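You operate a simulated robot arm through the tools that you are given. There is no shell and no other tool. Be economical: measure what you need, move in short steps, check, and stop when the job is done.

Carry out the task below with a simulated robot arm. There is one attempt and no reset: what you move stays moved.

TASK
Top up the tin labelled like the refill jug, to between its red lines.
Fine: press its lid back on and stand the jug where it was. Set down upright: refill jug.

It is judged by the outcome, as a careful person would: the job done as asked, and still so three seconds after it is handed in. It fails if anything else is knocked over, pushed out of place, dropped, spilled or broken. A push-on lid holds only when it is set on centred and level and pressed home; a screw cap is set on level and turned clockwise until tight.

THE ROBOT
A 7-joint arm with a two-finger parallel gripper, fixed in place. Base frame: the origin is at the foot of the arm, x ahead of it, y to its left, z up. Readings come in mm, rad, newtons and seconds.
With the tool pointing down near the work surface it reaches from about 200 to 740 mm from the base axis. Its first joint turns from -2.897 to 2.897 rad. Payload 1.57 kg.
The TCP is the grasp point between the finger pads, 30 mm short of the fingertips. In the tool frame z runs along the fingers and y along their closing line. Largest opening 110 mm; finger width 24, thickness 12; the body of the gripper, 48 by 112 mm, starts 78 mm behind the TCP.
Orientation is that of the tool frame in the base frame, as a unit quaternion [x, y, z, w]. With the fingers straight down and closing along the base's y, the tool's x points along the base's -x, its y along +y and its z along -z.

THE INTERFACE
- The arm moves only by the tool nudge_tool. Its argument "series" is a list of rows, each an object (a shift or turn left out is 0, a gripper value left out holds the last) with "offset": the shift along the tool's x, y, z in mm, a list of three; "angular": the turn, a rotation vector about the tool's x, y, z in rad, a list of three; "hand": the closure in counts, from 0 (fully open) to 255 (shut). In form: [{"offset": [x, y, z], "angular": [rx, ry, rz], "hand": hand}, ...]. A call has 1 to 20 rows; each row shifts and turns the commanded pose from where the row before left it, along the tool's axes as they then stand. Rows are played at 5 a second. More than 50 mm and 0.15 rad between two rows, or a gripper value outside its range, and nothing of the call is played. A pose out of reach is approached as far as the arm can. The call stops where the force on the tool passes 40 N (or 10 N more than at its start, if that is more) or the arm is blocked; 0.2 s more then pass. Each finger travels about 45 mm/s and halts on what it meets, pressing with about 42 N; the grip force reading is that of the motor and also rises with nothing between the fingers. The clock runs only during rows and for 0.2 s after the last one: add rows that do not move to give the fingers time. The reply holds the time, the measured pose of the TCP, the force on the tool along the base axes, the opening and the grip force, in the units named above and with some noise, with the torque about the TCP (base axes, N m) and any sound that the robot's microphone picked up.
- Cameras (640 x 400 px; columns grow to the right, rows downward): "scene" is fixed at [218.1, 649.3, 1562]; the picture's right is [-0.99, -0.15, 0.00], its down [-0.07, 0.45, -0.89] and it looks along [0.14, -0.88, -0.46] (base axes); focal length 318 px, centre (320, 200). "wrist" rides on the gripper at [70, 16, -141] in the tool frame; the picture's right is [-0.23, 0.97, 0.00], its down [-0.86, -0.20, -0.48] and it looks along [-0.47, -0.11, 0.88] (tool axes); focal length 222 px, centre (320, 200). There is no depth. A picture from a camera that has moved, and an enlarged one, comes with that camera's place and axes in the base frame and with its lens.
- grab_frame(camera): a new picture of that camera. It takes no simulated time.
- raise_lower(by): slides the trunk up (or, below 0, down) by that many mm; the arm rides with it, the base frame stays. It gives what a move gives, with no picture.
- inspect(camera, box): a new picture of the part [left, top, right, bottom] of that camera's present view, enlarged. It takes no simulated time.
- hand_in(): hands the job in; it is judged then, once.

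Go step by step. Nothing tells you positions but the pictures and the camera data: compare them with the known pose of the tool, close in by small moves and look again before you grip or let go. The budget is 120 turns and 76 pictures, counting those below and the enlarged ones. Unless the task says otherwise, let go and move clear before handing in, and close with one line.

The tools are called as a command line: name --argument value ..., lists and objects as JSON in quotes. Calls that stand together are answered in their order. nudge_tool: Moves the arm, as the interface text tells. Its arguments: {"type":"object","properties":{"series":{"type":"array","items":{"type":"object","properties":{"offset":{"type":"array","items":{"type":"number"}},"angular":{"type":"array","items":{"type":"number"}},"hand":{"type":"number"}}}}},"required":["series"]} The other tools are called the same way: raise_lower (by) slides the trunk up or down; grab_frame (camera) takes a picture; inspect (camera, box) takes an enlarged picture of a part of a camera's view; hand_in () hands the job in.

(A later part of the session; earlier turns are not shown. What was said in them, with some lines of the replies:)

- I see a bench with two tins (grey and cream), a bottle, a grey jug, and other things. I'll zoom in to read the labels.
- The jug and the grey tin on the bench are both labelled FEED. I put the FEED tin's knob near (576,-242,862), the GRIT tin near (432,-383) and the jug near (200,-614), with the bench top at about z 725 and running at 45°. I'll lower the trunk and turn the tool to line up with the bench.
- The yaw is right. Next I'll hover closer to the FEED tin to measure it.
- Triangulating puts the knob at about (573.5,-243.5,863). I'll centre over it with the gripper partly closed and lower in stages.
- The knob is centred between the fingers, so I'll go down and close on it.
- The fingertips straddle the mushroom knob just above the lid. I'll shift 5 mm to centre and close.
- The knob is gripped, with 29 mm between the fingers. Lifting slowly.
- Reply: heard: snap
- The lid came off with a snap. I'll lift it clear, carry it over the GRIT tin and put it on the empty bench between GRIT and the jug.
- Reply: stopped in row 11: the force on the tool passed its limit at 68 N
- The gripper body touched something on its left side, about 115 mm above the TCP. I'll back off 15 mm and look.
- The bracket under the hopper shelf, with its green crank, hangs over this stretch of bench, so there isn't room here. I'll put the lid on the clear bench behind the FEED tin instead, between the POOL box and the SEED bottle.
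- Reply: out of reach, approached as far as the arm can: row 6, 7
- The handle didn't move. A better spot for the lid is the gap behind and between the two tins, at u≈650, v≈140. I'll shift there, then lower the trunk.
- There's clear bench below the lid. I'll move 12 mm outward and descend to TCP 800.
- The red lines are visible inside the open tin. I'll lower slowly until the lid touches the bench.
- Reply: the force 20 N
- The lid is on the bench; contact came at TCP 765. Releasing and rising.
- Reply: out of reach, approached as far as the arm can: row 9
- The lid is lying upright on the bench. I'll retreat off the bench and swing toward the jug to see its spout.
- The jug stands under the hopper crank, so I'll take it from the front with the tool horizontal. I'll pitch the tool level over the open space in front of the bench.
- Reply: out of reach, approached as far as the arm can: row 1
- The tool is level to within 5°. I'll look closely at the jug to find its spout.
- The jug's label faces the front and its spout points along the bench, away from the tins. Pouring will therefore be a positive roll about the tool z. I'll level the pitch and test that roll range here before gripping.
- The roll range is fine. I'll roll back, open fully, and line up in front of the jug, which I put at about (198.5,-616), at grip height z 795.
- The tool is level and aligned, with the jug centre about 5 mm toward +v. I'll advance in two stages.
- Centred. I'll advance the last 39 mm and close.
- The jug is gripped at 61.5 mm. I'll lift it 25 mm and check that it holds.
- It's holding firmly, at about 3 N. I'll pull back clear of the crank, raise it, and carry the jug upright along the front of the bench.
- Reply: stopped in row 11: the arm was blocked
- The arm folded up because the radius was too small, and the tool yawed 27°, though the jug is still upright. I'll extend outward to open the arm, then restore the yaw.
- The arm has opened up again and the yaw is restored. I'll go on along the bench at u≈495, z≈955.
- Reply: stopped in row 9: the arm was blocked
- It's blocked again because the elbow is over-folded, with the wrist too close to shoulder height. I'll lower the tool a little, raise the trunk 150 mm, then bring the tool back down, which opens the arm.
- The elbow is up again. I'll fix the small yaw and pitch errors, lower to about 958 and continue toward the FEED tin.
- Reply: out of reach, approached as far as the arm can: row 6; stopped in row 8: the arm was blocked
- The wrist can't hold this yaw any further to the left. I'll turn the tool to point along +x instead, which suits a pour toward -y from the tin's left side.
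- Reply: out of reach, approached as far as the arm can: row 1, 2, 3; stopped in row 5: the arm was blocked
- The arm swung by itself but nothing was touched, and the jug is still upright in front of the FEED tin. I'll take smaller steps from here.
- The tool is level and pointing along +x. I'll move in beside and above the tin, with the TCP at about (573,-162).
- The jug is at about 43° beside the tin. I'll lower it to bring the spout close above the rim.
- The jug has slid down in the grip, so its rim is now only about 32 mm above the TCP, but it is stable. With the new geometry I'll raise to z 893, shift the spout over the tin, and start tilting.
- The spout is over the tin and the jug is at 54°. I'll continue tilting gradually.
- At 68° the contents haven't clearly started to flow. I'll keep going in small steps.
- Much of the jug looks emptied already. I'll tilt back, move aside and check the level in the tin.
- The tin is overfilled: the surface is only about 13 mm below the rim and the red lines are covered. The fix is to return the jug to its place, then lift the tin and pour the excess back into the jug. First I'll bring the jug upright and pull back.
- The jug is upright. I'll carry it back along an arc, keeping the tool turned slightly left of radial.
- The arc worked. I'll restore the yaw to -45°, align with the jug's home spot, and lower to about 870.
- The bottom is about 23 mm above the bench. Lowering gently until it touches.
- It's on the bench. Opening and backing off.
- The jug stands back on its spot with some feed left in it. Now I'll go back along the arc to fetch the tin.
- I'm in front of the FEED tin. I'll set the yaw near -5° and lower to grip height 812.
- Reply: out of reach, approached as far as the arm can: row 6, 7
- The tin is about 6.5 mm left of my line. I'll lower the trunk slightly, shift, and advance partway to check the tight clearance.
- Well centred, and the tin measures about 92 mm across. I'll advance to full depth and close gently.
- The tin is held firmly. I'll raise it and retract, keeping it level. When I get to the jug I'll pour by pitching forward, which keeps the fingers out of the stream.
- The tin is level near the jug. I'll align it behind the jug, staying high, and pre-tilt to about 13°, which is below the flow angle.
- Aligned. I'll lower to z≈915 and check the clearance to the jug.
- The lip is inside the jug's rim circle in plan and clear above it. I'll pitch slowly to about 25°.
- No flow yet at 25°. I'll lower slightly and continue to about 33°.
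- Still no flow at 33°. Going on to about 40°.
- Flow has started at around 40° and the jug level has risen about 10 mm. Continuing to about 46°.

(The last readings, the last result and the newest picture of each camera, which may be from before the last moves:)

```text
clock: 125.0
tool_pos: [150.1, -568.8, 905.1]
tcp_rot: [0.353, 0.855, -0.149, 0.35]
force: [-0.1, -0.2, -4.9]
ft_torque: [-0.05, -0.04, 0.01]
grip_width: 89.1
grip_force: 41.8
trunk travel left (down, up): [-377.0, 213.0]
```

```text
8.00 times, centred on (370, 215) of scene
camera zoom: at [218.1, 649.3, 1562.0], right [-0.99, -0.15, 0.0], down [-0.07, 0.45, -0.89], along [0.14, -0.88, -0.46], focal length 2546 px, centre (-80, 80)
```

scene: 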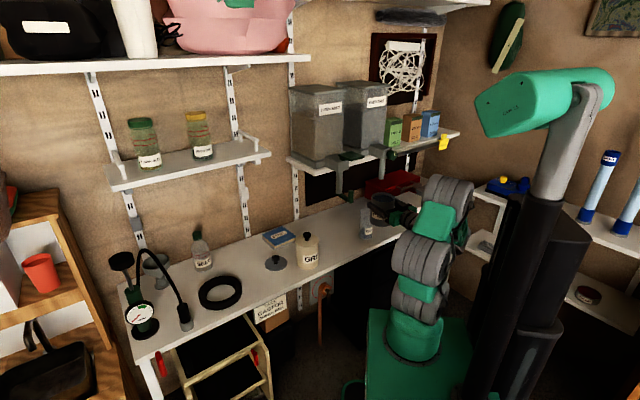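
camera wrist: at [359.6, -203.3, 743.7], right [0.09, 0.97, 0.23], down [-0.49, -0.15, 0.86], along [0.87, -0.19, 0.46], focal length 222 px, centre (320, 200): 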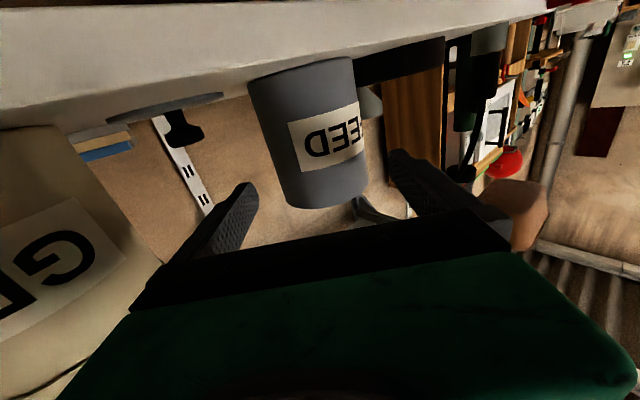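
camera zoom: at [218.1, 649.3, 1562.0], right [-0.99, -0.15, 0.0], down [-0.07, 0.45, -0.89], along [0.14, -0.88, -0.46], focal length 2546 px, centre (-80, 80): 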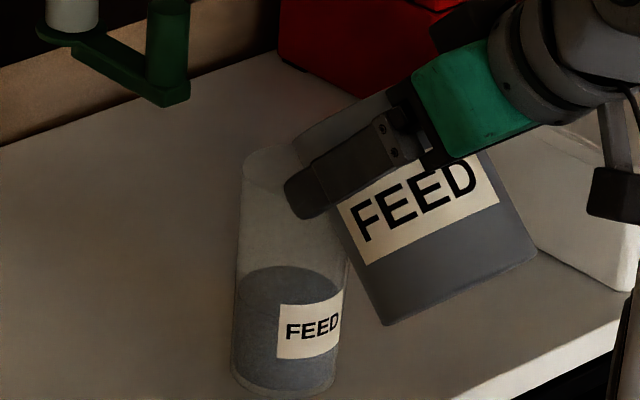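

The jug surface has risen about 25 mm out of the 37 mm I want. A little more, then I'll level and check.

nudge_tool --series '[{"angular": [0, 0.03, 0]}, {}, {}, {"angular": [0, 0.03, 0]}, {}, {}, {}, {"angular": [0, -0.06, 0]}, {"angular": [0, -0.1, 0]}, {"angular": [0, -0.1, 0]}, {"angular": [0, -0.1, 0]}, {"angular": [0, -0.1, 0], "offset": [-8, 0, 0]}, {"angular": [0, -0.08, 0], "offset": [-10, 0, 0]}, {"offset": [-15, 0, 0]}, {"offset": [-20, 0, 0]}, {}]'

inspect --camera "scene" --box '[340, 170, 400, 240]'

```text
clock: 128.4
tool_pos: [167.4, -579.7, 954.1]
tcp_rot: [0.307, 0.747, -0.229, 0.544]
force: [0.2, 1.6, -5.1]
ft_torque: [-0.01, 0.05, 0.01]
grip_width: 89.1
grip_force: 41.7
trunk travel left (down, up): [-377.0, 213.0]
```

```text
5.71 times, centred on (370, 205) of scene
camera zoom: at [218.1, 649.3, 1562.0], right [-0.99, -0.15, 0.0], down [-0.07, 0.45, -0.89], along [0.14, -0.88, -0.46], focal length 1818 px, centre (34, 171)
```

zoom: 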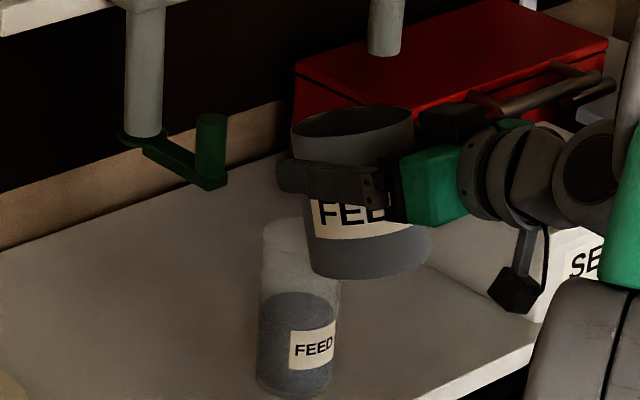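

The jug level says roughly the right amount went back. I'll raise, retract, level the tin, and look inside.

nudge_tool --series '[{"offset": [-14, 0, -4]}, {"offset": [-14, 0, -4]}, {"offset": [8, 0, -25]}, {"offset": [8, 0, -25]}, {"offset": [8, 0, -25]}, {"angular": [0, -0.1, 0]}, {"angular": [0, -0.1, 0]}, {"angular": [0, -0.109, 0]}, {}]'

inspect --camera "scene" --box '[360, 180, 410, 230]'

```text
clock: 130.4
tool_pos: [109.3, -526.5, 984.1]
tcp_rot: [0.268, 0.653, -0.273, 0.653]
force: [-0.5, 0.6, -5.5]
ft_torque: [0.0, -0.02, -0.01]
grip_width: 89.1
grip_force: 42.5
trunk travel left (down, up): [-377.0, 213.0]
```

```text
8.00 times, centred on (385, 205) of scene
camera zoom: at [218.1, 649.3, 1562.0], right [-0.99, -0.15, 0.0], down [-0.07, 0.45, -0.89], along [0.14, -0.88, -0.46], focal length 2546 px, centre (-200, 160)
```

zoom: 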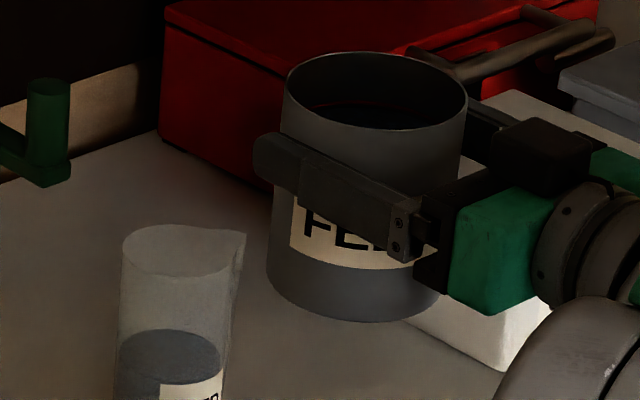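

I can see one red line inside. A close zoom will confirm the surface lies between the two.

inspect --camera "scene" --box '[379, 184, 405, 202]'

```text
16.00 times, centred on (392, 193) of scene
camera zoom: at [218.1, 649.3, 1562.0], right [-0.99, -0.15, 0.0], down [-0.07, 0.45, -0.89], along [0.14, -0.88, -0.46], focal length 5091 px, centre (-832, 312)
```

zoom: 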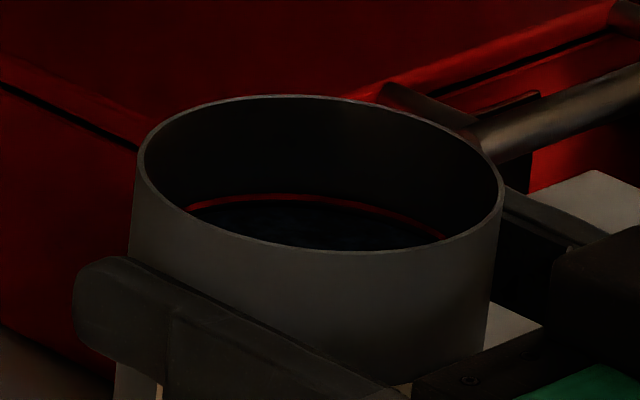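

The surface sits just below the upper line, with the lower line still covered: inside the band, but marginal. I'll pour off a few more millimetres for safety, using the same path.

nudge_tool --series '[{"offset": [0, 0, 20]}, {"offset": [0, 0, 20]}, {"offset": [0, 0, 20]}, {"angular": [0, 0.1, 0]}, {"angular": [0, 0.1, 0]}, {"angular": [0, 0.1, 0]}, {"angular": [0, 0.1, 0]}, {}, {"offset": [18, 0, 7.6]}, {"offset": [18, 0, 7.6]}, {"offset": [18, 0, 7.6]}, {"offset": [18, 0, 7.6]}, {}]'

```text
clock: 133.2
tool_pos: [150.0, -570.8, 906.1]
tcp_rot: [0.317, 0.771, -0.213, 0.509]
force: [-0.2, -0.7, -5.4]
ft_torque: [-0.03, -0.03, -0.01]
grip_width: 89.0
grip_force: 42.2
trunk travel left (down, up): [-377.0, 213.0]
```

nudge_tool --series '[{"offset": [0, 3, 0]}, {"angular": [0, 0.1, 0]}, {"angular": [0, 0.1, 0]}, {"angular": [0, 0.1, 0]}, {"angular": [0, 0.08, 0]}, {"angular": [0, 0.05, 0]}, {}, {"angular": [0, 0.03, 0]}, {}, {}, {"angular": [0, 0.03, 0]}, {}, {}, {}, {}]'

inspect --camera "scene" --box '[345, 190, 395, 240]'

```text
clock: 136.4
tool_pos: [155.5, -567.0, 905.4]
tcp_rot: [0.36, 0.871, -0.131, 0.308]
force: [0.0, 0.4, -6.4]
ft_torque: [-0.04, -0.05, 0.03]
grip_width: 89.3
grip_force: 42.2
trunk travel left (down, up): [-377.0, 213.0]
```

```text
8.00 times, centred on (370, 215) of scene
camera zoom: at [218.1, 649.3, 1562.0], right [-0.99, -0.15, 0.0], down [-0.07, 0.45, -0.89], along [0.14, -0.88, -0.46], focal length 2546 px, centre (-80, 80)
```

zoom: 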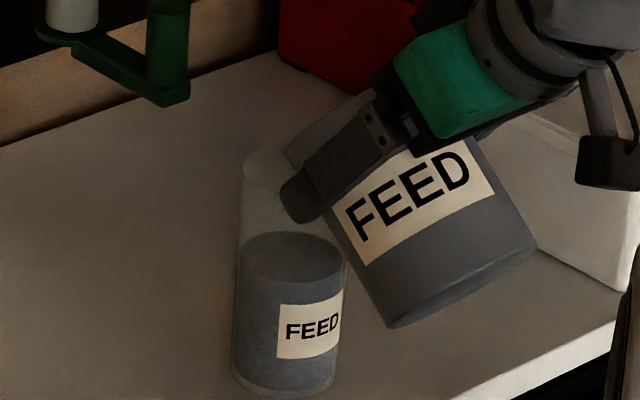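

That's about 4–5 mm more. I'll level out now and check.

nudge_tool --series '[{"angular": [0, -0.14, 0]}, {"angular": [0, -0.12, 0]}, {"angular": [0, -0.12, 0]}, {"angular": [0, -0.1, 0]}, {"offset": [-18, 0, -7.6]}, {"offset": [-18, 0, -7.6]}, {"offset": [-18, 0, -7.6]}, {"offset": [-18, 0, -7.6]}, {"angular": [0, -0.12, 0]}, {"angular": [0, -0.1, 0]}, {"angular": [0, -0.1, 0]}, {"angular": [0, -0.106, 0]}, {"offset": [0, 0, -20]}, {"offset": [0, 0, -20]}, {"offset": [0, 0, -20]}, {}]'

inspect --camera "scene" --box '[379, 184, 405, 202]'

```text
clock: 139.8
tool_pos: [113.0, -523.2, 981.9]
tcp_rot: [0.266, 0.649, -0.275, 0.658]
force: [-0.2, 0.8, -5.9]
ft_torque: [0.03, 0.01, -0.01]
grip_width: 88.8
grip_force: 42.3
trunk travel left (down, up): [-377.0, 213.0]
```

```text
16.00 times, centred on (392, 193) of scene
camera zoom: at [218.1, 649.3, 1562.0], right [-0.99, -0.15, 0.0], down [-0.07, 0.45, -0.89], along [0.14, -0.88, -0.46], focal length 5091 px, centre (-832, 312)
```

zoom: 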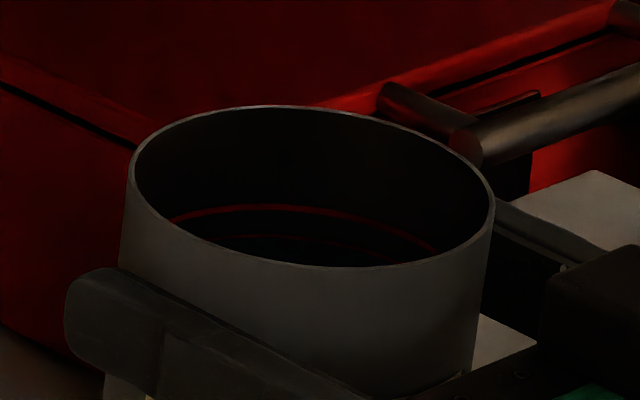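

The lower line is now faintly visible, so I may be close to it. I need one tight zoom to decide.

inspect --camera "scene" --box '[383, 191.5, 399, 200]'

```text
16.00 times, centred on (391, 196) of scene
camera zoom: at [218.1, 649.3, 1562.0], right [-0.99, -0.15, 0.0], down [-0.07, 0.45, -0.89], along [0.14, -0.88, -0.46], focal length 5091 px, centre (-816, 268)
```

zoom: 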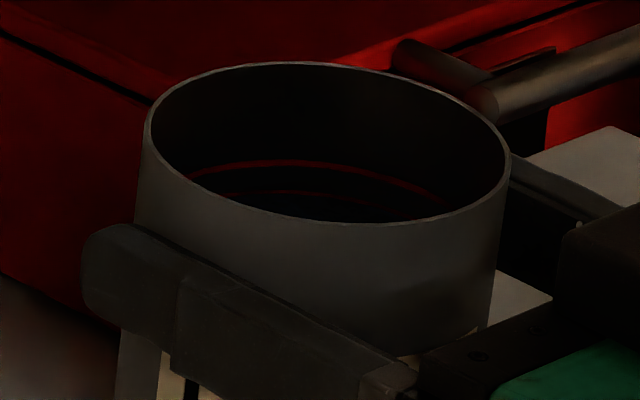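

The surface is right at the lower line, which is too low to trust. I'll set the tin down in the free space just right of the jug, add a small splash from the jug there, and recheck.

nudge_tool --series '[{"angular": [0, 0.016, 0]}, {"offset": [20, -20, 0]}, {"offset": [25, -25, 0]}, {"offset": [25, -25, 0]}, {"offset": [25, -25, 0]}, {"offset": [25, -20, 0]}, {}, {}]'

```text
clock: 141.6
tool_pos: [30.5, -606.5, 864.9]
tcp_rot: [0.269, 0.654, -0.272, 0.653]
force: [1.2, 0.4, -5.4]
ft_torque: [-0.02, 0.03, 0.0]
grip_width: 89.3
grip_force: 41.5
trunk travel left (down, up): [-377.0, 213.0]
```

nudge_tool --series '[{"offset": [0, 2, 15]}, {"offset": [0, 0, 25]}, {"offset": [0, 0, 25]}, {"offset": [0, 0, 25]}, {"offset": [0, 0, 25]}, {"offset": [0, 0, 5]}, {"offset": [15, 0, 0]}, {"offset": [20, 0, 0]}, {"offset": [10, 0, 0]}, {}]'

```text
clock: 143.8
tool_pos: [118.4, -689.5, 817.2]
tcp_rot: [0.268, 0.654, -0.273, 0.653]
force: [0.6, 0.1, -6.9]
ft_torque: [0.02, -0.01, 0.0]
grip_width: 89.1
grip_force: 42.2
trunk travel left (down, up): [-377.0, 213.0]
```

nudge_tool --series '[{"offset": [3, 0, 0]}, {"offset": [2, 0, 0]}, {"offset": [1.5, 0, 0]}, {"offset": [1.5, 0, 0]}, {}]'

```text
clock: 145.0
tool_pos: [118.7, -690.0, 811.7]
tcp_rot: [0.268, 0.654, -0.273, 0.653]
force: [0.9, 0.4, -4.2]
ft_torque: [0.18, -0.06, -0.01]
grip_width: 89.1
grip_force: 42.1
trunk travel left (down, up): [-377.0, 213.0]
```

Nearly down: the force has dropped slightly. One more millimetre or two.

nudge_tool --series '[{"offset": [1.5, 0, 0]}, {"offset": [1, 0, 0]}, {}]'

```text
clock: 145.8
tool_pos: [117.1, -689.8, 812.1]
tcp_rot: [0.265, 0.653, -0.274, 0.654]
force: [3.1, -2.2, 11.9]
ft_torque: [0.58, -0.12, -0.05]
grip_width: 89.0
grip_force: 42.0
trunk travel left (down, up): [-377.0, 213.0]
```

It's on the bench. I'll open just enough and back straight out.

nudge_tool --series '[{"offset": [-1.5, 0, 0]}, {"hand": 30}, {}, {}, {"offset": [0, 0, -20]}, {"offset": [0, 0, -25]}, {"offset": [0, 0, -25]}, {"offset": [0, 0, -25]}, {"offset": [0, 0, -25]}, {}]'

```text
clock: 148.0
tool_pos: [34.6, -603.6, 809.9]
tcp_rot: [0.268, 0.654, -0.273, 0.653]
force: [0.1, 0.9, 0.7]
ft_torque: [0.02, 0.03, 0.02]
grip_width: 97.2
grip_force: 0.1
trunk travel left (down, up): [-377.0, 213.0]
```

Now the jug: I'll line up at its spot with an 80 mm opening, at grip height 833.

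nudge_tool --series '[{"offset": [-8, 36, 0], "hand": 70}, {"offset": [-8, 36, 0]}, {"offset": [-7, 36, 0]}, {}, {}]'

```text
clock: 149.2
tool_pos: [113.1, -528.5, 832.4]
tcp_rot: [0.268, 0.654, -0.273, 0.653]
force: [-0.4, -0.4, 0.1]
ft_torque: [0.02, 0.01, -0.02]
grip_width: 80.0
grip_force: 0.0
trunk travel left (down, up): [-377.0, 213.0]
```

nudge_tool --series '[{"offset": [0, -0.5, 20]}, {"offset": [0, 0, 25]}, {"offset": [0, 0, 25]}, {"offset": [0, 0, 25]}, {"offset": [0, 0, 26]}, {}]'

```text
clock: 150.6
tool_pos: [198.3, -615.8, 830.4]
tcp_rot: [0.268, 0.654, -0.273, 0.653]
force: [-0.1, -0.4, -0.1]
ft_torque: [-0.02, -0.02, -0.02]
grip_width: 80.0
grip_force: 0.1
trunk travel left (down, up): [-377.0, 213.0]
```

nudge_tool --series '[{"hand": 255}, {}, {}, {}, {"offset": [-3, 0, 0]}, {"offset": [-10, 0, 0]}, {"offset": [-20, 0, 0]}, {"offset": [-25, 0, 0]}, {"offset": [-25, 0, 0]}, {"offset": [-25, 0, 0]}, {"offset": [-22, 0, 0]}, {}]'

```text
clock: 153.2
tool_pos: [194.7, -613.7, 962.2]
tcp_rot: [0.268, 0.654, -0.273, 0.653]
force: [-0.3, 0.5, -2.7]
ft_torque: [0.02, 0.01, -0.02]
grip_width: 60.4
grip_force: 42.3
trunk travel left (down, up): [-377.0, 213.0]
```

nudge_tool --series '[{"angular": [0, 0, 0.1]}, {"angular": [0, 0, 0.1]}, {"angular": [0, 0, 0.1]}, {"angular": [0, 0, 0.1]}, {"angular": [0, 0, 0.1]}, {"angular": [0, 0, 0.1]}, {"angular": [0, 0, 0.1]}, {"angular": [0, 0, 0.1]}, {"angular": [0, 0, 0.1]}, {}, {"offset": [-18.4, -14.6, 0]}, {"offset": [-18.4, -14.6, 0]}, {}, {}]'

```text
clock: 156.2
tool_pos: [161.8, -646.9, 961.3]
tcp_rot: [0.526, 0.472, 0.039, 0.707]
force: [0.5, 0.2, -2.9]
ft_torque: [-0.05, 0.03, 0.0]
grip_width: 59.9
grip_force: 41.6
trunk travel left (down, up): [-377.0, 213.0]
```

nudge_tool --series '[{"offset": [10.6, -13.3, 0]}, {"offset": [10.6, -13.3, 0]}, {"offset": [10.6, -13.3, 0]}, {"offset": [10.6, -13.3, 0]}, {}, {}]'

```text
clock: 157.6
tool_pos: [162.2, -646.9, 894.9]
tcp_rot: [0.526, 0.472, 0.039, 0.707]
force: [-0.3, -0.4, -4.0]
ft_torque: [-0.04, 0.08, -0.01]
grip_width: 60.2
grip_force: 42.0
trunk travel left (down, up): [-377.0, 213.0]
```

The spout is over the tin. Going by the first pour (about 65 mm left at 68° of tilt), tilting to about 67.5° should add roughly 4 mm to the tin.

nudge_tool --series '[{"angular": [0, 0, 0.08], "offset": [-1.5, -0.8, 0]}, {}, {"angular": [0, 0, 0.08], "offset": [-1.5, -0.8, 0]}, {}, {"angular": [0, 0, 0.08], "offset": [-1, -0.3, 0]}, {}, {"angular": [0, 0, 0.043]}, {}, {}, {}]'

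```text
clock: 159.8
tool_pos: [158.1, -650.7, 895.4]
tcp_rot: [0.587, 0.393, 0.137, 0.694]
force: [-0.1, -0.7, -3.4]
ft_torque: [-0.05, 0.09, -0.02]
grip_width: 60.1
grip_force: 42.2
trunk travel left (down, up): [-377.0, 213.0]
```

Tilting back and returning the jug to its spot.

nudge_tool --series '[{"angular": [0, 0, -0.1]}, {"angular": [0, 0, -0.1]}, {"angular": [0, 0, -0.08]}, {"offset": [-10.6, 13.3, 0]}, {"offset": [-10.6, 13.3, 0]}, {"offset": [-10.6, 13.3, 0]}, {"offset": [-10.6, 13.3, 0]}, {"offset": [20, 16, 0]}, {"offset": [22, 17, 0]}, {"angular": [0, 0, -0.12]}, {"angular": [0, 0, -0.12]}, {"angular": [0, 0, -0.12]}, {"angular": [0, 0, -0.12]}, {"angular": [0, 0, -0.12]}, {"angular": [0, 0, -0.12]}, {"angular": [0, 0, -0.12]}, {"angular": [0, 0, -0.06]}, {}, {}]'

```text
clock: 163.8
tool_pos: [196.1, -612.1, 961.0]
tcp_rot: [0.269, 0.654, -0.273, 0.653]
force: [1.1, -0.3, -2.9]
ft_torque: [0.01, 0.04, 0.03]
grip_width: 60.0
grip_force: 42.4
trunk travel left (down, up): [-377.0, 213.0]
```

nudge_tool --series '[{"offset": [20, -1, 4.3]}, {"offset": [30, 0, 0]}, {"offset": [30, 0, 0]}, {"offset": [25, 0, 0]}, {"offset": [15, 0, 0]}, {}]'

nudge_tool --series '[{"offset": [3, 0, 0]}, {"offset": [2, 0, 0]}, {"offset": [1.5, 0, 0]}, {}]'

```text
clock: 165.2
tool_pos: [198.5, -615.5, 843.2]
tcp_rot: [0.27, 0.653, -0.273, 0.653]
force: [-0.5, 0.0, -4.3]
ft_torque: [-0.01, 0.01, -0.01]
grip_width: 60.0
grip_force: 41.8
trunk travel left (down, up): [-377.0, 213.0]
```

```text
clock: 166.2
tool_pos: [198.4, -617.0, 836.1]
tcp_rot: [0.269, 0.653, -0.273, 0.653]
force: [-0.2, -0.2, -3.5]
ft_torque: [-0.02, 0.02, 0.01]
grip_width: 60.1
grip_force: 42.2
trunk travel left (down, up): [-377.0, 213.0]
```

nudge_tool --series '[{"offset": [2, 0, 0]}, {"offset": [1.5, 0, 0]}, {"offset": [1.5, 0, 0]}, {}]'

```text
clock: 167.2
tool_pos: [198.3, -617.7, 832.5]
tcp_rot: [0.27, 0.653, -0.273, 0.653]
force: [1.1, 0.0, -3.5]
ft_torque: [0.01, 0.0, 0.0]
grip_width: 59.8
grip_force: 42.1
trunk travel left (down, up): [-377.0, 213.0]
```

nudge_tool --series '[{"offset": [1.5, 0, 0]}, {"offset": [1.5, 0, 0]}, {"offset": [1.5, 0, 0]}, {}]'

```text
clock: 168.2
tool_pos: [197.3, -616.6, 830.8]
tcp_rot: [0.267, 0.653, -0.273, 0.654]
force: [1.8, 4.2, 14.6]
ft_torque: [0.82, -0.3, 0.0]
grip_width: 60.3
grip_force: 41.7
trunk travel left (down, up): [-377.0, 213.0]
```

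On the bench. I'll release and back out without touching the tin beside it.

nudge_tool --series '[{"offset": [-1.5, 0, 0]}, {"hand": 70}, {}, {}, {"offset": [0, 0, -20]}, {"offset": [0, 0, -25]}, {"offset": [0, 0, -25]}, {"offset": [0, 0, -25]}, {"offset": [0, 0, -25]}, {}]'

```text
clock: 170.4
tool_pos: [115.7, -532.3, 830.9]
tcp_rot: [0.267, 0.654, -0.271, 0.654]
force: [-0.4, 1.1, -1.0]
ft_torque: [-0.04, -0.01, -0.03]
grip_width: 79.9
grip_force: 0.0
trunk travel left (down, up): [-377.0, 213.0]
```

I'll use the last picture to check the tin level here, while it can still be corrected.

inspect --camera "scene" --box '[370, 200, 398, 218]'

```text
16.00 times, centred on (384, 209) of scene
camera zoom: at [218.1, 649.3, 1562.0], right [-0.99, -0.15, 0.0], down [-0.07, 0.45, -0.89], along [0.14, -0.88, -0.46], focal length 5091 px, centre (-704, 56)
```

zoom: 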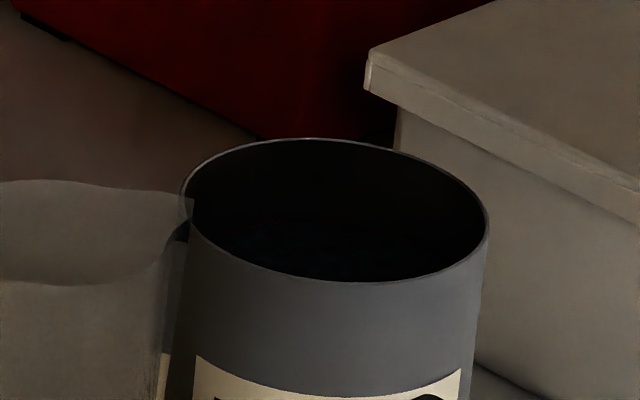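

The upper line is now covered, so slightly too much went in. Tilt and level are repeatable for the tin: 48.7° left it just under the upper line and 51° left it at the lower one. So one pour-back at about 49.3° will centre it. Regripping the tin.

nudge_tool --series '[{"offset": [0, -36, 0], "hand": 30}, {"offset": [6, -37, 0]}, {"offset": [7, -36.5, 0]}, {"offset": [7, 0, 0]}, {}, {}]'

```text
clock: 171.8
tool_pos: [35.3, -608.6, 810.4]
tcp_rot: [0.268, 0.654, -0.271, 0.653]
force: [0.6, -0.5, 0.2]
ft_torque: [0.01, 0.02, 0.04]
grip_width: 96.9
grip_force: 0.0
trunk travel left (down, up): [-377.0, 213.0]
```

nudge_tool --series '[{"offset": [0, 1.3, 20]}, {"offset": [0, 0, 25]}, {"offset": [0, 0, 25]}, {"offset": [0, 0, 25]}, {"offset": [0, 0, 21]}, {}]'

nudge_tool --series '[{"hand": 255}, {}, {}, {}, {"offset": [-3, 0, 0]}, {"offset": [-12, 0, 0]}, {"offset": [-20, 0, 0]}, {"offset": [-20, 0, 0]}, {}]'

```text
clock: 173.2
tool_pos: [118.7, -691.5, 808.4]
tcp_rot: [0.269, 0.654, -0.272, 0.653]
force: [-0.3, 0.4, -0.3]
ft_torque: [0.0, -0.03, -0.01]
grip_width: 97.0
grip_force: 0.1
trunk travel left (down, up): [-377.0, 213.0]
```

```text
clock: 175.2
tool_pos: [120.6, -691.8, 866.0]
tcp_rot: [0.269, 0.654, -0.271, 0.653]
force: [0.2, 0.8, -5.4]
ft_torque: [0.04, 0.0, -0.06]
grip_width: 88.8
grip_force: 41.7
trunk travel left (down, up): [-377.0, 213.0]
```

nudge_tool --series '[{"offset": [0, 0, -20]}, {"offset": [0, 0, -26]}, {"offset": [0, 0, -26]}, {"offset": [0, 0, -26]}, {"offset": [0, 0, -26]}, {"offset": [-23.6, 21.8, 0]}, {"offset": [-23.6, 21.8, 0]}, {"offset": [-23.6, 21.8, 0]}, {"offset": [-23.6, 21.8, 0]}, {"offset": [-23.6, 21.8, 0]}, {"offset": [0, 0, 20]}, {"offset": [0, 0, 20]}, {"offset": [0, 0, 20]}, {}, {}]'

```text
clock: 178.4
tool_pos: [151.0, -567.7, 982.7]
tcp_rot: [0.27, 0.653, -0.273, 0.653]
force: [-0.4, -0.1, -5.2]
ft_torque: [0.04, 0.0, 0.03]
grip_width: 89.2
grip_force: 41.8
trunk travel left (down, up): [-377.0, 213.0]
```

nudge_tool --series '[{"angular": [0, 0.1, 0]}, {"angular": [0, 0.1, 0]}, {"angular": [0, 0.1, 0]}, {"angular": [0, 0.1, 0]}, {}, {"offset": [17.6, 0, 7.9]}, {"offset": [17.6, 0, 7.9]}, {"offset": [17.6, 0, 7.9]}, {"offset": [17.6, 0, 7.9]}, {}, {}]'

```text
clock: 180.8
tool_pos: [152.0, -570.5, 904.4]
tcp_rot: [0.317, 0.771, -0.213, 0.51]
force: [0.9, -1.0, -5.6]
ft_torque: [-0.01, -0.01, -0.02]
grip_width: 88.8
grip_force: 42.3
trunk travel left (down, up): [-377.0, 213.0]
```

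nudge_tool --series '[{"angular": [0, 0.1, 0], "offset": [0, 1, 0]}, {"angular": [0, 0.1, 0]}, {"angular": [0, 0.1, 0]}, {"angular": [0, 0.06, 0]}, {"angular": [0, 0.04, 0]}, {}, {"angular": [0, 0.03, 0]}, {}, {}, {"angular": [0, 0.029, 0]}, {}, {}, {}, {}]'

nudge_tool --series '[{"angular": [0, -0.14, 0]}, {"angular": [0, -0.12, 0]}, {"angular": [0, -0.12, 0]}, {"angular": [0, -0.08, 0]}, {"offset": [-18, 0, -7.6]}, {"offset": [-18, 0, -7.6]}, {"offset": [-18, 0, -7.6]}, {"offset": [-18, 0, -7.6]}, {"angular": [0, -0.1, 0]}, {"angular": [0, -0.1, 0]}, {"angular": [0, -0.1, 0]}, {"angular": [0, -0.1, 0]}, {"offset": [0, 0, -20]}, {"offset": [0, 0, -20]}, {"offset": [0, 0, -20]}, {"offset": [0, 0, -15]}, {}]'

```text
clock: 183.8
tool_pos: [153.5, -568.9, 903.7]
tcp_rot: [0.357, 0.866, -0.135, 0.321]
force: [-0.4, -0.4, -5.1]
ft_torque: [-0.1, -0.07, 0.01]
grip_width: 88.7
grip_force: 42.2
trunk travel left (down, up): [-377.0, 213.0]
```

```text
clock: 187.4
tool_pos: [98.4, -514.7, 982.8]
tcp_rot: [0.269, 0.653, -0.272, 0.653]
force: [0.2, 0.1, -5.7]
ft_torque: [0.04, 0.01, 0.0]
grip_width: 89.0
grip_force: 41.7
trunk travel left (down, up): [-377.0, 213.0]
```

The pour-back at 49° is done. Now I'll carry the tin home along the reverse arc, level throughout.

nudge_tool --series '[{"offset": [0, 15, 0]}, {"offset": [0, 25, 0]}, {"offset": [0, 25, 2]}, {"angular": [0.047, 0, 0]}, {"angular": [0.047, 0, 0]}, {"offset": [0, 12, 4.5], "angular": [-0.026, 0, 0]}, {"offset": [0, 24, 8.9], "angular": [-0.0524, 0, 0]}, {"offset": [0, 24, 8.9], "angular": [-0.0524, 0, 0]}, {"offset": [0, 24, 8.9], "angular": [-0.0524, 0, 0]}, {"offset": [0, 24, 8.9], "angular": [-0.0524, 0, 0]}, {"offset": [0, 24, 8.9], "angular": [-0.0524, 0, 0]}, {"offset": [0, 24, 8.9], "angular": [-0.0524, 0, 0]}, {}]'

```text
clock: 190.2
tool_pos: [295.6, -392.4, 982.0]
tcp_rot: [0.186, 0.682, -0.189, 0.682]
force: [-0.2, -0.7, -5.9]
ft_torque: [0.0, 0.03, 0.02]
grip_width: 88.7
grip_force: 42.1
trunk travel left (down, up): [-377.0, 213.0]
```

nudge_tool --series '[{"offset": [0, 12, 4.5], "angular": [-0.026, 0, 0]}, {"offset": [0, 24, 8.9], "angular": [-0.0524, 0, 0]}, {"offset": [0, 24, 8.9], "angular": [-0.0524, 0, 0]}, {"offset": [0, 24, 8.9], "angular": [-0.0524, 0, 0]}, {"offset": [0, 24, 8.9], "angular": [-0.0524, 0, 0]}, {"offset": [0, 24, 8.9], "angular": [-0.0524, 0, 0]}, {"offset": [0, 24, 8.9], "angular": [-0.0524, 0, 0]}, {"offset": [0, 24, 8.9], "angular": [-0.0524, 0, 0]}, {"offset": [0, 12, 4.5], "angular": [-0.05, 0, 0]}, {}, {}]'

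```text
clock: 192.6
tool_pos: [425.9, -238.1, 981.0]
tcp_rot: [0.034, 0.707, -0.037, 0.706]
force: [1.3, 0.2, -4.9]
ft_torque: [0.0, 0.02, -0.01]
grip_width: 88.7
grip_force: 41.9
trunk travel left (down, up): [-377.0, 213.0]
```

nudge_tool --series '[{"offset": [0, 2, 20]}, {"offset": [0, 3, 25]}, {"offset": [0, 3, 25]}, {"offset": [0, 3, 25]}, {"offset": [0, 2.4, 25]}, {"offset": [0, 0, 25]}, {"offset": [20, 0, 0]}, {"offset": [28, 0, 0]}, {"offset": [28, 0, 0]}, {"offset": [28, 0, 0]}, {"offset": [25, 0, 0]}, {"offset": [20, 0, 0]}, {}, {}]'

```text
clock: 195.6
tool_pos: [573.3, -241.4, 830.2]
tcp_rot: [0.033, 0.707, -0.035, 0.706]
force: [-0.7, -0.5, -5.1]
ft_torque: [0.02, 0.02, 0.0]
grip_width: 88.7
grip_force: 41.7
trunk travel left (down, up): [-377.0, 213.0]
```

nudge_tool --series '[{"offset": [8, 1.5, -1]}, {"offset": [5, 0, 0]}, {"offset": [3, 0, 0]}, {"offset": [1.5, 0, 0]}, {"offset": [1.5, 0, 0]}, {}]'

nudge_tool --series '[{"offset": [1.5, 0, 0]}, {}]'

```text
clock: 197.0
tool_pos: [570.7, -240.4, 811.9]
tcp_rot: [0.031, 0.707, -0.035, 0.706]
force: [0.1, 0.3, -5.1]
ft_torque: [0.02, -0.01, 0.0]
grip_width: 88.9
grip_force: 42.1
trunk travel left (down, up): [-377.0, 213.0]
```

```text
clock: 197.6
tool_pos: [572.2, -238.1, 810.7]
tcp_rot: [0.032, 0.707, -0.036, 0.706]
force: [0.1, 0.5, -5.1]
ft_torque: [0.0, 0.02, -0.01]
grip_width: 88.9
grip_force: 41.4
trunk travel left (down, up): [-377.0, 213.0]
```

nudge_tool --series '[{"offset": [1.5, 0, 0]}, {"offset": [1, 0, 0]}, {}]'

nudge_tool --series '[{"offset": [1, 0, 0]}, {"offset": [1, 0, 0]}, {}]'

```text
clock: 198.4
tool_pos: [572.1, -239.8, 809.7]
tcp_rot: [0.032, 0.705, -0.037, 0.707]
force: [0.5, -0.8, 8.0]
ft_torque: [0.56, -0.07, 0.01]
grip_width: 88.9
grip_force: 41.8
trunk travel left (down, up): [-377.0, 213.0]
```

```text
clock: 199.2
tool_pos: [571.1, -240.5, 810.2]
tcp_rot: [0.032, 0.705, -0.038, 0.708]
force: [3.6, -4.8, 23.4]
ft_torque: [0.39, 0.23, 0.16]
grip_width: 88.7
grip_force: 41.8
trunk travel left (down, up): [-377.0, 213.0]
```

The tin is firmly home. Releasing, backing off, raising, then turning the tool downward for the lid.

nudge_tool --series '[{"offset": [-2.5, 0, 0]}, {"hand": 0}, {}, {}, {}, {"offset": [0, 0, -20]}, {"offset": [0, 0, -25]}, {"offset": [0, 0, -25]}, {"offset": [0, 0, -25]}, {"offset": [0, 0, -25]}, {"offset": [-30, 0, 0]}, {"offset": [-35, 0, 0]}, {"offset": [-35, 0, 0]}, {"offset": [-35, 0, 0]}, {}]'

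nudge_tool --series '[{"angular": [0, 0.131, 0], "hand": 110}, {"angular": [0, 0.131, 0]}, {"angular": [0, 0.131, 0]}, {"angular": [0, 0.131, 0]}, {"angular": [0, 0.131, 0]}, {"angular": [0, 0.131, 0]}, {"angular": [0, 0.131, 0]}, {"angular": [0, 0.131, 0]}, {"angular": [0, 0.131, 0]}, {"angular": [0, 0.131, 0]}, {"angular": [0, 0.131, 0]}, {"angular": [0, 0.13, 0]}, {}, {}]'

```text
clock: 202.4
tool_pos: [451.2, -225.0, 943.7]
tcp_rot: [0.032, 0.707, -0.035, 0.706]
force: [0.5, -0.4, 0.5]
ft_torque: [0.02, 0.0, 0.01]
grip_width: 110.2
grip_force: 0.0
trunk travel left (down, up): [-377.0, 213.0]
```

```text
clock: 205.4
tool_pos: [451.1, -227.2, 944.5]
tcp_rot: [0.048, 0.999, -0.002, -0.002]
force: [-0.5, 0.9, 0.4]
ft_torque: [0.02, 0.0, -0.02]
grip_width: 62.5
grip_force: 0.0
trunk travel left (down, up): [-377.0, 213.0]
```

Moving over the lid's recorded spot at (558.6,-359.4) and lowering.

nudge_tool --series '[{"offset": [-30, -30.3, 0]}, {"offset": [-30, -30.3, 0]}, {"offset": [-30, -30.3, 0]}, {"offset": [-29.7, -30.3, 0]}, {"offset": [0, 0, 35]}, {"offset": [0, 0, 35]}, {"offset": [0, 0, 35]}, {}, {}]'

```text
clock: 207.4
tool_pos: [560.5, -359.0, 838.3]
tcp_rot: [0.048, 0.999, -0.002, -0.001]
force: [-0.1, 0.0, -0.1]
ft_torque: [0.01, -0.02, 0.02]
grip_width: 62.5
grip_force: 0.1
trunk travel left (down, up): [-377.0, 213.0]
```

nudge_tool --series '[{"offset": [2, -0.4, 25]}, {"offset": [0, 0, 25]}, {"offset": [0, 0, 14]}, {"offset": [0, 0, 6]}, {}, {"hand": 255}, {}, {}, {}, {}]'

```text
clock: 209.6
tool_pos: [558.3, -361.6, 769.6]
tcp_rot: [0.048, 0.999, -0.003, -0.001]
force: [0.5, 0.2, 0.8]
ft_torque: [0.0, 0.01, 0.05]
grip_width: 28.9
grip_force: 39.2
trunk travel left (down, up): [-377.0, 213.0]
```

The knob is gripped. Lifting the lid and moving it over the tin at (571.5,-239.7).

nudge_tool --series '[{"offset": [0, 0, -10]}, {"offset": [0, 0, -30]}, {"offset": [0, 0, -40]}, {"offset": [0, 0, -40]}, {"offset": [0, 0, -40]}, {"offset": [0, 0, -25]}, {}, {"offset": [0, 30, 0]}, {"offset": [0, 30, 0]}, {"offset": [0, 30, 0]}, {"offset": [-1, 31, 0]}, {}, {}, {}]'

```text
clock: 212.6
tool_pos: [570.0, -238.4, 955.8]
tcp_rot: [0.048, 0.999, -0.003, -0.001]
force: [-0.1, -0.3, -0.6]
ft_torque: [-0.02, 0.05, -0.02]
grip_width: 29.6
grip_force: 39.4
trunk travel left (down, up): [-377.0, 213.0]
```

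nudge_tool --series '[{"offset": [-1, -0.8, 20], "angular": [-0.006, 0, 0]}, {"offset": [0, 0, 20]}, {"offset": [0, 0, 18]}, {}, {}]'

nudge_tool --series '[{"offset": [0, 0, 4]}, {}, {}]'

```text
clock: 213.8
tool_pos: [571.7, -240.3, 895.2]
tcp_rot: [0.048, 0.999, 0.0, -0.001]
force: [-0.3, 0.7, -0.1]
ft_torque: [0.04, 0.01, 0.01]
grip_width: 29.4
grip_force: 39.2
trunk travel left (down, up): [-377.0, 213.0]
```

```text
clock: 214.6
tool_pos: [571.9, -239.9, 893.6]
tcp_rot: [0.047, 0.999, 0.0, -0.002]
force: [0.0, 0.2, -0.2]
ft_torque: [0.03, -0.01, 0.0]
grip_width: 29.4
grip_force: 39.2
trunk travel left (down, up): [-377.0, 213.0]
```

Centred to within about 1 mm. Lowering gently to contact.

nudge_tool --series '[{"offset": [0, 0, 2]}, {"offset": [0, 0, 2]}, {"offset": [0, 0, 1.5]}, {"offset": [0, 0, 1.5]}, {}]'

```text
clock: 215.8
tool_pos: [569.2, -239.1, 885.2]
tcp_rot: [0.048, 0.999, 0.0, 0.0]
force: [0.1, -0.5, -0.5]
ft_torque: [0.02, 0.02, 0.01]
grip_width: 29.5
grip_force: 38.7
trunk travel left (down, up): [-377.0, 213.0]
```

nudge_tool --series '[{"offset": [0, 0, 1.5]}, {"offset": [0, 0, 1.5]}, {"offset": [0, 0, 1]}, {"offset": [0, 0, 1]}, {"offset": [0, 0, 1]}, {}]'

```text
clock: 217.2
tool_pos: [571.1, -238.8, 879.9]
tcp_rot: [0.048, 0.999, 0.0, 0.0]
force: [1.6, 0.6, 4.6]
ft_torque: [-0.19, -0.05, 0.06]
grip_width: 29.2
grip_force: 38.4
trunk travel left (down, up): [-377.0, 213.0]
```

Contact. Pressing home.

nudge_tool --series '[{"offset": [0, 0, 1]}, {"offset": [0, 0, 1]}, {"offset": [0, 0, 1]}, {"offset": [0, 0, 1]}, {"offset": [0, 0, 1]}, {}]'

```text
clock: 218.7
tool_pos: [572.8, -242.1, 878.9]
tcp_rot: [0.048, 0.999, -0.003, 0.006]
force: [3.8, 1.3, 12.3]
ft_torque: [-0.2, 0.03, -0.04]
grip_width: 29.8
grip_force: 39.2
trunk travel left (down, up): [-377.0, 213.0]
heard: snap
stopped in row 6: the force on the tool passed its limit at 40 N (the readings are from after the stop); the commanded pose is now the measured one
```

The lid snapped home at the expected height. Releasing and rising clear.

nudge_tool --series '[{}, {"hand": 110}, {}, {}, {}, {"offset": [0, 0, -15]}, {"offset": [0, 0, -30]}, {"offset": [0, 0, -35]}, {"offset": [40, 0, 0]}, {"offset": [40, 0, 0]}, {"offset": [40, 0, 0]}, {}]'

```text
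clock: 221.3
tool_pos: [451.6, -229.1, 954.5]
tcp_rot: [0.048, 0.999, -0.001, 0.002]
force: [-0.2, 0.0, 0.6]
ft_torque: [0.05, -0.01, -0.02]
grip_width: 62.7
grip_force: 0.2
trunk travel left (down, up): [-377.0, 213.0]
```

The gripper is clear, the lid is snapped on, and the tin and jug are back on their spots. Handing in.

hand_in

```text
The job is handed in.
```

I topped up the FEED tin, snapped its lid back on, and stood the jug upright on its original spot. The final fill level is an estimate: after overshooting I made one last pour-back by tilt angle, and had no pictures left to check it against the red lines.
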